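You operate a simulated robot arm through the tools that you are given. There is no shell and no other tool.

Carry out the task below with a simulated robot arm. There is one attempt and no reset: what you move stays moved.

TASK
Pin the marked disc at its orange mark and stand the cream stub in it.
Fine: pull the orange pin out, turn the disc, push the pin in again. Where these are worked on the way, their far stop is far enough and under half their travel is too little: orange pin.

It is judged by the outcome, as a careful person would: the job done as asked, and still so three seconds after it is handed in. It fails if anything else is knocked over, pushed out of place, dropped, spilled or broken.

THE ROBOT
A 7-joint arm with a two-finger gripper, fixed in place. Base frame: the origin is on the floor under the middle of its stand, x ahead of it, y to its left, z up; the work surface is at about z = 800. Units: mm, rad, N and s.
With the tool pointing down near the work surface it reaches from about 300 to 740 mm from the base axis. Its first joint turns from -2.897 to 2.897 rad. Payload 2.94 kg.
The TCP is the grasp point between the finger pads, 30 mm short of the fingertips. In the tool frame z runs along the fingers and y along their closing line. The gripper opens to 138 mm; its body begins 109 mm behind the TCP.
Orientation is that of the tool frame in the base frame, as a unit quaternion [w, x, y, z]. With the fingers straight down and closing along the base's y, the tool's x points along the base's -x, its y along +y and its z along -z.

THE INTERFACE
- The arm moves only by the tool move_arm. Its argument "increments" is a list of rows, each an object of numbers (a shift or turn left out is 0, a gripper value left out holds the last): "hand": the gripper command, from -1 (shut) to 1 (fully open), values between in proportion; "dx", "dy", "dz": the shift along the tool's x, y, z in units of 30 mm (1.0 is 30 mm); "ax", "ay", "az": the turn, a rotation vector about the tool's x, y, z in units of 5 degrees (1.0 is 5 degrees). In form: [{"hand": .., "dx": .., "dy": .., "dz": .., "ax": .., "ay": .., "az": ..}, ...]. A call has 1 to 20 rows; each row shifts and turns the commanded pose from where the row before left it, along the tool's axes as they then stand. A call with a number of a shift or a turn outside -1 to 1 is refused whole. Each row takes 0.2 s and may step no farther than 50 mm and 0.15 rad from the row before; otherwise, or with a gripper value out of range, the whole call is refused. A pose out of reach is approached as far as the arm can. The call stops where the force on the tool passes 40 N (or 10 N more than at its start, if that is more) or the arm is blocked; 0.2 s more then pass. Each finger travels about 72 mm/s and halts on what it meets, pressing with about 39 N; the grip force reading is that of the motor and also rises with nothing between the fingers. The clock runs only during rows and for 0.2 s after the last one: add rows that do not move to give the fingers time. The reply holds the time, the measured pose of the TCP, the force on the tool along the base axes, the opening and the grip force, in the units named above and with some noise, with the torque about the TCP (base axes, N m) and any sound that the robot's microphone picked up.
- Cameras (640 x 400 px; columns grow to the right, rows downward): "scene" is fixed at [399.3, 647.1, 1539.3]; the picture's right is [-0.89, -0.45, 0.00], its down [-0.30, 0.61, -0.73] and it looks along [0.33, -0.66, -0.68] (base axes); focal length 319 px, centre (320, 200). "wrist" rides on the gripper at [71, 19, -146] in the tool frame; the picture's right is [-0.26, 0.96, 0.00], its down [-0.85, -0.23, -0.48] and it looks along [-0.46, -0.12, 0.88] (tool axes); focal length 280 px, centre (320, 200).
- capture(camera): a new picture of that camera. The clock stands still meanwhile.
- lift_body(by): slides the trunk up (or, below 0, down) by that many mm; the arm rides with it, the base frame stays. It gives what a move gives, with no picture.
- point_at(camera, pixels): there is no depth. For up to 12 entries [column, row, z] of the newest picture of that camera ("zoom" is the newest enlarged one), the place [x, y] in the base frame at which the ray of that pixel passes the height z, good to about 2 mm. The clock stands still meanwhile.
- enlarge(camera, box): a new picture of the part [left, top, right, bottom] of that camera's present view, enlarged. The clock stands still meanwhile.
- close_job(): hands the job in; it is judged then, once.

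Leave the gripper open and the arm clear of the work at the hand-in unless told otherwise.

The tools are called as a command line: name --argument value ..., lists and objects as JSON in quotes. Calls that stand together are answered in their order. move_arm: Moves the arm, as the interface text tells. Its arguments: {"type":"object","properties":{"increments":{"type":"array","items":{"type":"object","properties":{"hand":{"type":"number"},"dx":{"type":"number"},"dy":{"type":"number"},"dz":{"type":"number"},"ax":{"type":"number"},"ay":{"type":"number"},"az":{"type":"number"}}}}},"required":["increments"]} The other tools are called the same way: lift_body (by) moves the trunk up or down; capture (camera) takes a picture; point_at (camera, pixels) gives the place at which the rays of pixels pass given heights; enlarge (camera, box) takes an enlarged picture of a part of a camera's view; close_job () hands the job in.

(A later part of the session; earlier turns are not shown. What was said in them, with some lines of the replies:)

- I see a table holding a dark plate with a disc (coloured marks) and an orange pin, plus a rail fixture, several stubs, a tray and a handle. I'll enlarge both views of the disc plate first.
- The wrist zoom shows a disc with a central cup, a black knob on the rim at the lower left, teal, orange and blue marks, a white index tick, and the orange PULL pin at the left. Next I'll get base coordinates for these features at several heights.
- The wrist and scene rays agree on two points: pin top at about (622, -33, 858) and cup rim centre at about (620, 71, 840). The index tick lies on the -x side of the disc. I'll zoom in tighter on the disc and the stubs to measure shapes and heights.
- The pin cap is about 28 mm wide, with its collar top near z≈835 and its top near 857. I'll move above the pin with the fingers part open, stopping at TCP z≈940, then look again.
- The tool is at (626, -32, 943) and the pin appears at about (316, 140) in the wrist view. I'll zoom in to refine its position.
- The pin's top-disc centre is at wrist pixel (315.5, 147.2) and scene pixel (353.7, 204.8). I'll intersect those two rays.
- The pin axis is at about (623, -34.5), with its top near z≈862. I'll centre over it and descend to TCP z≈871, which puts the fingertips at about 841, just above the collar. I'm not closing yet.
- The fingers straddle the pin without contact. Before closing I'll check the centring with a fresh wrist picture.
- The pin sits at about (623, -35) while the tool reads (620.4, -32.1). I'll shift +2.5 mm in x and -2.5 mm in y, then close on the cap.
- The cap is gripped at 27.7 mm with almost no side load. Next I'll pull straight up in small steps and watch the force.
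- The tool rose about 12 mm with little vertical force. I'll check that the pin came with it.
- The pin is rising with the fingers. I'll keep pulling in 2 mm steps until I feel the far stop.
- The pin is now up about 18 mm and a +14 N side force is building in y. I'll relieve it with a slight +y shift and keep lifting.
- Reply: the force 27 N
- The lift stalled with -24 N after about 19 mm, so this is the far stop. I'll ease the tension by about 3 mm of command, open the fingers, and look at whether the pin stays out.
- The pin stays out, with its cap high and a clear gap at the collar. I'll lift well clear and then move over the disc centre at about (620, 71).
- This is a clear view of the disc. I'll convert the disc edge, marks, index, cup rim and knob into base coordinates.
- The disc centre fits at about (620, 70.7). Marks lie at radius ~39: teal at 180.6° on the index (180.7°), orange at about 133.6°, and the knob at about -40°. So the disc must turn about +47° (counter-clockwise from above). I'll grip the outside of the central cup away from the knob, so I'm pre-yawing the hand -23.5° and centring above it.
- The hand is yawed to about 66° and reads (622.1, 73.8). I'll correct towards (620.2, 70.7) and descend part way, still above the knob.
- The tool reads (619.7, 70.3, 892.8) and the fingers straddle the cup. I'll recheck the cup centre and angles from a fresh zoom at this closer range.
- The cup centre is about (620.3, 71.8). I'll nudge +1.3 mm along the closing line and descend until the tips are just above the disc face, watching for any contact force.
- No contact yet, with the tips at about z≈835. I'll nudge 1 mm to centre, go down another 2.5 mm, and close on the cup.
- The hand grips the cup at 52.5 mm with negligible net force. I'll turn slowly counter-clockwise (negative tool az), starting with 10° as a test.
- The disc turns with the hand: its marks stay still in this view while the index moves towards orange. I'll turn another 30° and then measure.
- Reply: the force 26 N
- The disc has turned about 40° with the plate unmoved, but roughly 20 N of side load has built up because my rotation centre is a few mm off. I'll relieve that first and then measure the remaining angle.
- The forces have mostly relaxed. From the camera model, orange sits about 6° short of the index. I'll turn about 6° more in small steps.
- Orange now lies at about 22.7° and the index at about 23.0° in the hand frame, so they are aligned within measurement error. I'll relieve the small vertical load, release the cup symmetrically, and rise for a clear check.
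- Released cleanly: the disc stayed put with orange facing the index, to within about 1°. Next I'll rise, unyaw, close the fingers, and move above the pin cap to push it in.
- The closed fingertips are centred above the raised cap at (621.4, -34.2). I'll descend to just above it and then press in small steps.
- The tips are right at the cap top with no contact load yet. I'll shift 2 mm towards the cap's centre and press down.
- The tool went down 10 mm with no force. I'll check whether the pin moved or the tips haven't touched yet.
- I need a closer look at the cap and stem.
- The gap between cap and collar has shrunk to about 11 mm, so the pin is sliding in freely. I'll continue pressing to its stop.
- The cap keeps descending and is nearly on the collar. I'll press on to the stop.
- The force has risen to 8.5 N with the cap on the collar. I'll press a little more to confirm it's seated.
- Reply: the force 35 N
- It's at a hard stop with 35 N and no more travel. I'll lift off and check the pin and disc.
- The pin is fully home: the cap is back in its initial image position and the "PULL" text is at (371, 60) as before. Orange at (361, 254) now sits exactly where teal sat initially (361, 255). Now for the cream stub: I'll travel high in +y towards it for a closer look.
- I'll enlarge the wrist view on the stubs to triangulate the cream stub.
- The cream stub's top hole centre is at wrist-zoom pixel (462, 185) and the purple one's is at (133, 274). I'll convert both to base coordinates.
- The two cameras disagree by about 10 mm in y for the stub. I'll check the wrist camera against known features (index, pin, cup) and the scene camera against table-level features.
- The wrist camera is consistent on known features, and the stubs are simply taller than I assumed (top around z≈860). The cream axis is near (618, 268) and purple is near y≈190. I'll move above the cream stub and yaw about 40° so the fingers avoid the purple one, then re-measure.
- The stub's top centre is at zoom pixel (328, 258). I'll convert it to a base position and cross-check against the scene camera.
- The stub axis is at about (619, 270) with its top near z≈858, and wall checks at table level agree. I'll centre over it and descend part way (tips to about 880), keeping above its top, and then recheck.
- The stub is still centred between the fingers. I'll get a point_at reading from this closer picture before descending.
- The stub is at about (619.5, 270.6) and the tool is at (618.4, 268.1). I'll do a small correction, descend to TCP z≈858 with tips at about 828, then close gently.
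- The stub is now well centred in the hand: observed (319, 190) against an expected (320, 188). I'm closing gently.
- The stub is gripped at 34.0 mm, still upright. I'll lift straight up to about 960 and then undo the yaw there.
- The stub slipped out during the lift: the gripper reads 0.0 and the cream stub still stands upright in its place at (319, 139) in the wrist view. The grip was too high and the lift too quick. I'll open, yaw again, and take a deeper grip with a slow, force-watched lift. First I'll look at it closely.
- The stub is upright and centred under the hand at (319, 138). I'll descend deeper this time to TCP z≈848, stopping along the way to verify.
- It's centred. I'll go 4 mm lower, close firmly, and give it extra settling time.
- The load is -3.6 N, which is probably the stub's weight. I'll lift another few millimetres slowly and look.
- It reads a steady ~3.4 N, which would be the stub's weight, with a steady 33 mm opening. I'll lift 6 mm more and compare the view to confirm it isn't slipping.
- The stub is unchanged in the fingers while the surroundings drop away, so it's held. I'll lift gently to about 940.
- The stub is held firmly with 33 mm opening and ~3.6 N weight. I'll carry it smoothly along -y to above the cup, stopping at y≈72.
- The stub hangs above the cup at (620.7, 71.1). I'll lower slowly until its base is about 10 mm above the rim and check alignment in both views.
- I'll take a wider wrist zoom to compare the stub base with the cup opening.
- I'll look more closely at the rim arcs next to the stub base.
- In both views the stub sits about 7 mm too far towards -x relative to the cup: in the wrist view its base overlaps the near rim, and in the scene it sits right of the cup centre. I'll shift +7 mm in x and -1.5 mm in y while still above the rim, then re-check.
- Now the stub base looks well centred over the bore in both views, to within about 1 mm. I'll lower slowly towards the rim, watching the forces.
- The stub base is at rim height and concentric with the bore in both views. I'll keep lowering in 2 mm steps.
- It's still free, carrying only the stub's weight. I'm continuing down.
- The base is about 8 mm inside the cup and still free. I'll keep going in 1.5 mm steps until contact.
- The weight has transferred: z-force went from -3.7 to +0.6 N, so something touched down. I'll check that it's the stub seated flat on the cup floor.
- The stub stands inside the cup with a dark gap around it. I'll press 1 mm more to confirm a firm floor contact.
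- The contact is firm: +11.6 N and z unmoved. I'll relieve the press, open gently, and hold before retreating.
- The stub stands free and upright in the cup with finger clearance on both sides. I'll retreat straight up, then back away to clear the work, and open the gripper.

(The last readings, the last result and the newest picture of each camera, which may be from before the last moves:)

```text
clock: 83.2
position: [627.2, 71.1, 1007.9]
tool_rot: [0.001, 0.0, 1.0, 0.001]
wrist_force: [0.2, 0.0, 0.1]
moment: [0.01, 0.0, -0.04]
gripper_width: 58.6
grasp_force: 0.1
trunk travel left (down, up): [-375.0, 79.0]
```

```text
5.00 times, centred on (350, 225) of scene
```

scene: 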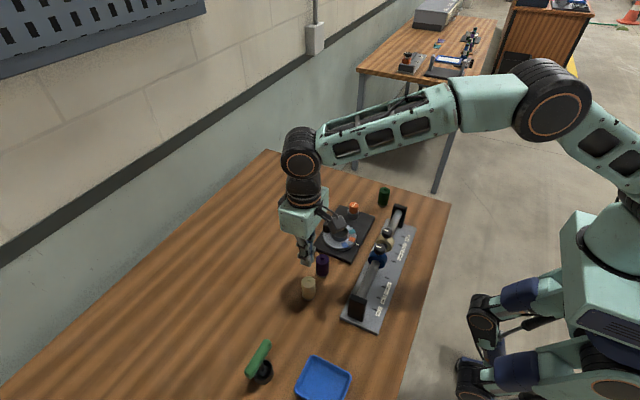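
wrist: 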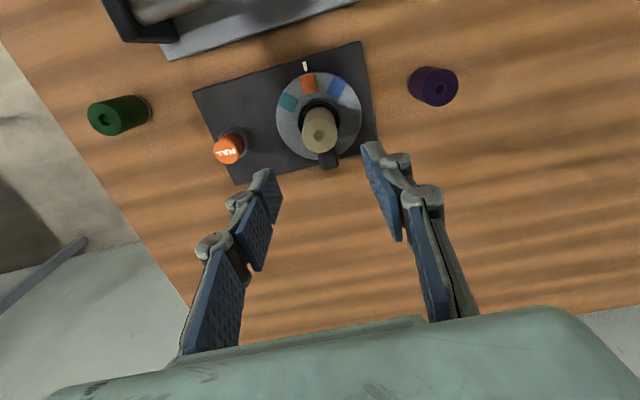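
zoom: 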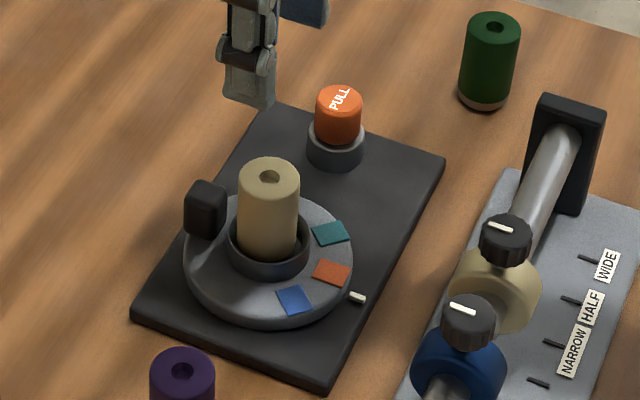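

The stub is standing upright in the cup, the pin is down, and orange is at the index. I'll move back towards the start pose, open the gripper, and take final checks.

move_arm --increments '[{"dz": -0.9}, {"dz": -0.9}, {"dz": -0.9}, {"dx": 0.9, "dy": -0.3, "hand": 1}, {"dx": 0.9, "dy": -0.3}, {"dx": 0.9, "dy": -0.3}, {"dx": 0.9, "dy": -0.3}, {"dx": 0.9, "dy": -0.3}, {}, {}, {}]'

capture --camera "scene"

enlarge --camera "scene" --box '[310, 195, 380, 265]'

enlarge --camera "wrist" --box '[270, 110, 450, 240]'

```text
clock: 85.6
position: [491.5, 23.4, 1087.4]
tool_rot: [0.0, 0.0, 1.0, 0.0]
wrist_force: [1.5, 0.3, -0.3]
moment: [0.01, 0.01, 0.0]
gripper_width: 138.0
grasp_force: 0.1
trunk travel left (down, up): [-375.0, 79.0]
```

```text
taken
```

scene: 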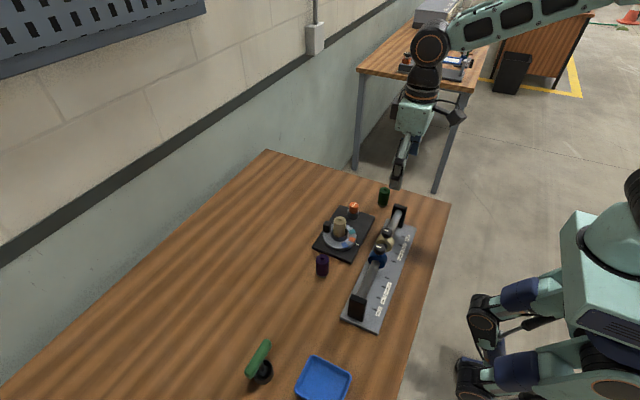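

```text
5.71 times, centred on (345, 230) of scene
```

zoom: 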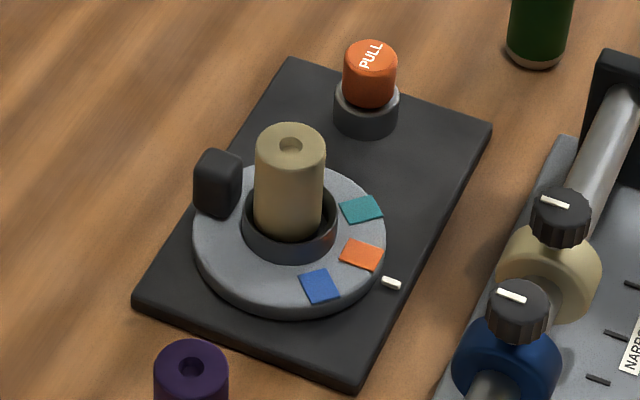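

```text
3.08 times, centred on (360, 175) of wrist
```

zoom: 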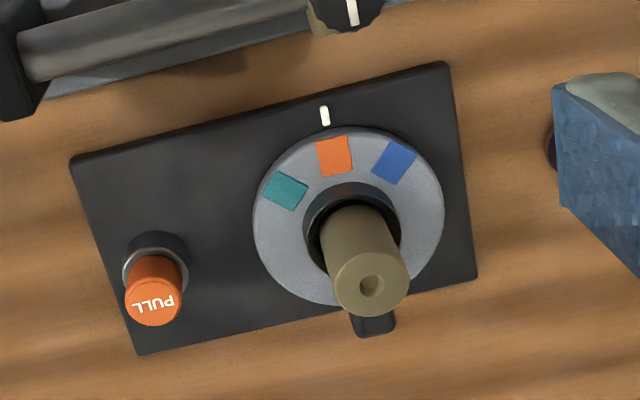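

Final check before hand-in:
- **Pin:** the cap is back at its original seated height, with PULL at (371, 60) as at the start.
- **Disc:** orange lines up with the white index tick.
- **Stub:** the cream stub stands upright in the cup.
- **Surroundings:** the purple and green stubs and the rail are unmoved.
- **Arm:** clear of the work, with the gripper fully open.

I'm handing the job in.

close_job

```text
The job is handed in.
```

The disc is pinned at its orange mark and the cream stub is standing upright in its cup. I've handed the job in, but the reply only confirmed receipt, so I don't know the judged result.

- **Pin:** I pulled it up about 19 mm to its far stop. After turning the disc I pushed it back to a hard stop, and it sits at its original height.
- **Disc:** I turned it about 46° counter-clockwise from above. The orange mark lines up with the white index tick to within about 1°, as well as I could measure.
- **Stub:** My first lift slipped off the stub, which stayed standing where it was. A lower grip and a slower lift held, and it now rests on the cup floor.
- **Surroundings:** In the last pictures the other stubs, the rail and the base plate looked undisturbed. The arm is clear and the gripper fully open.
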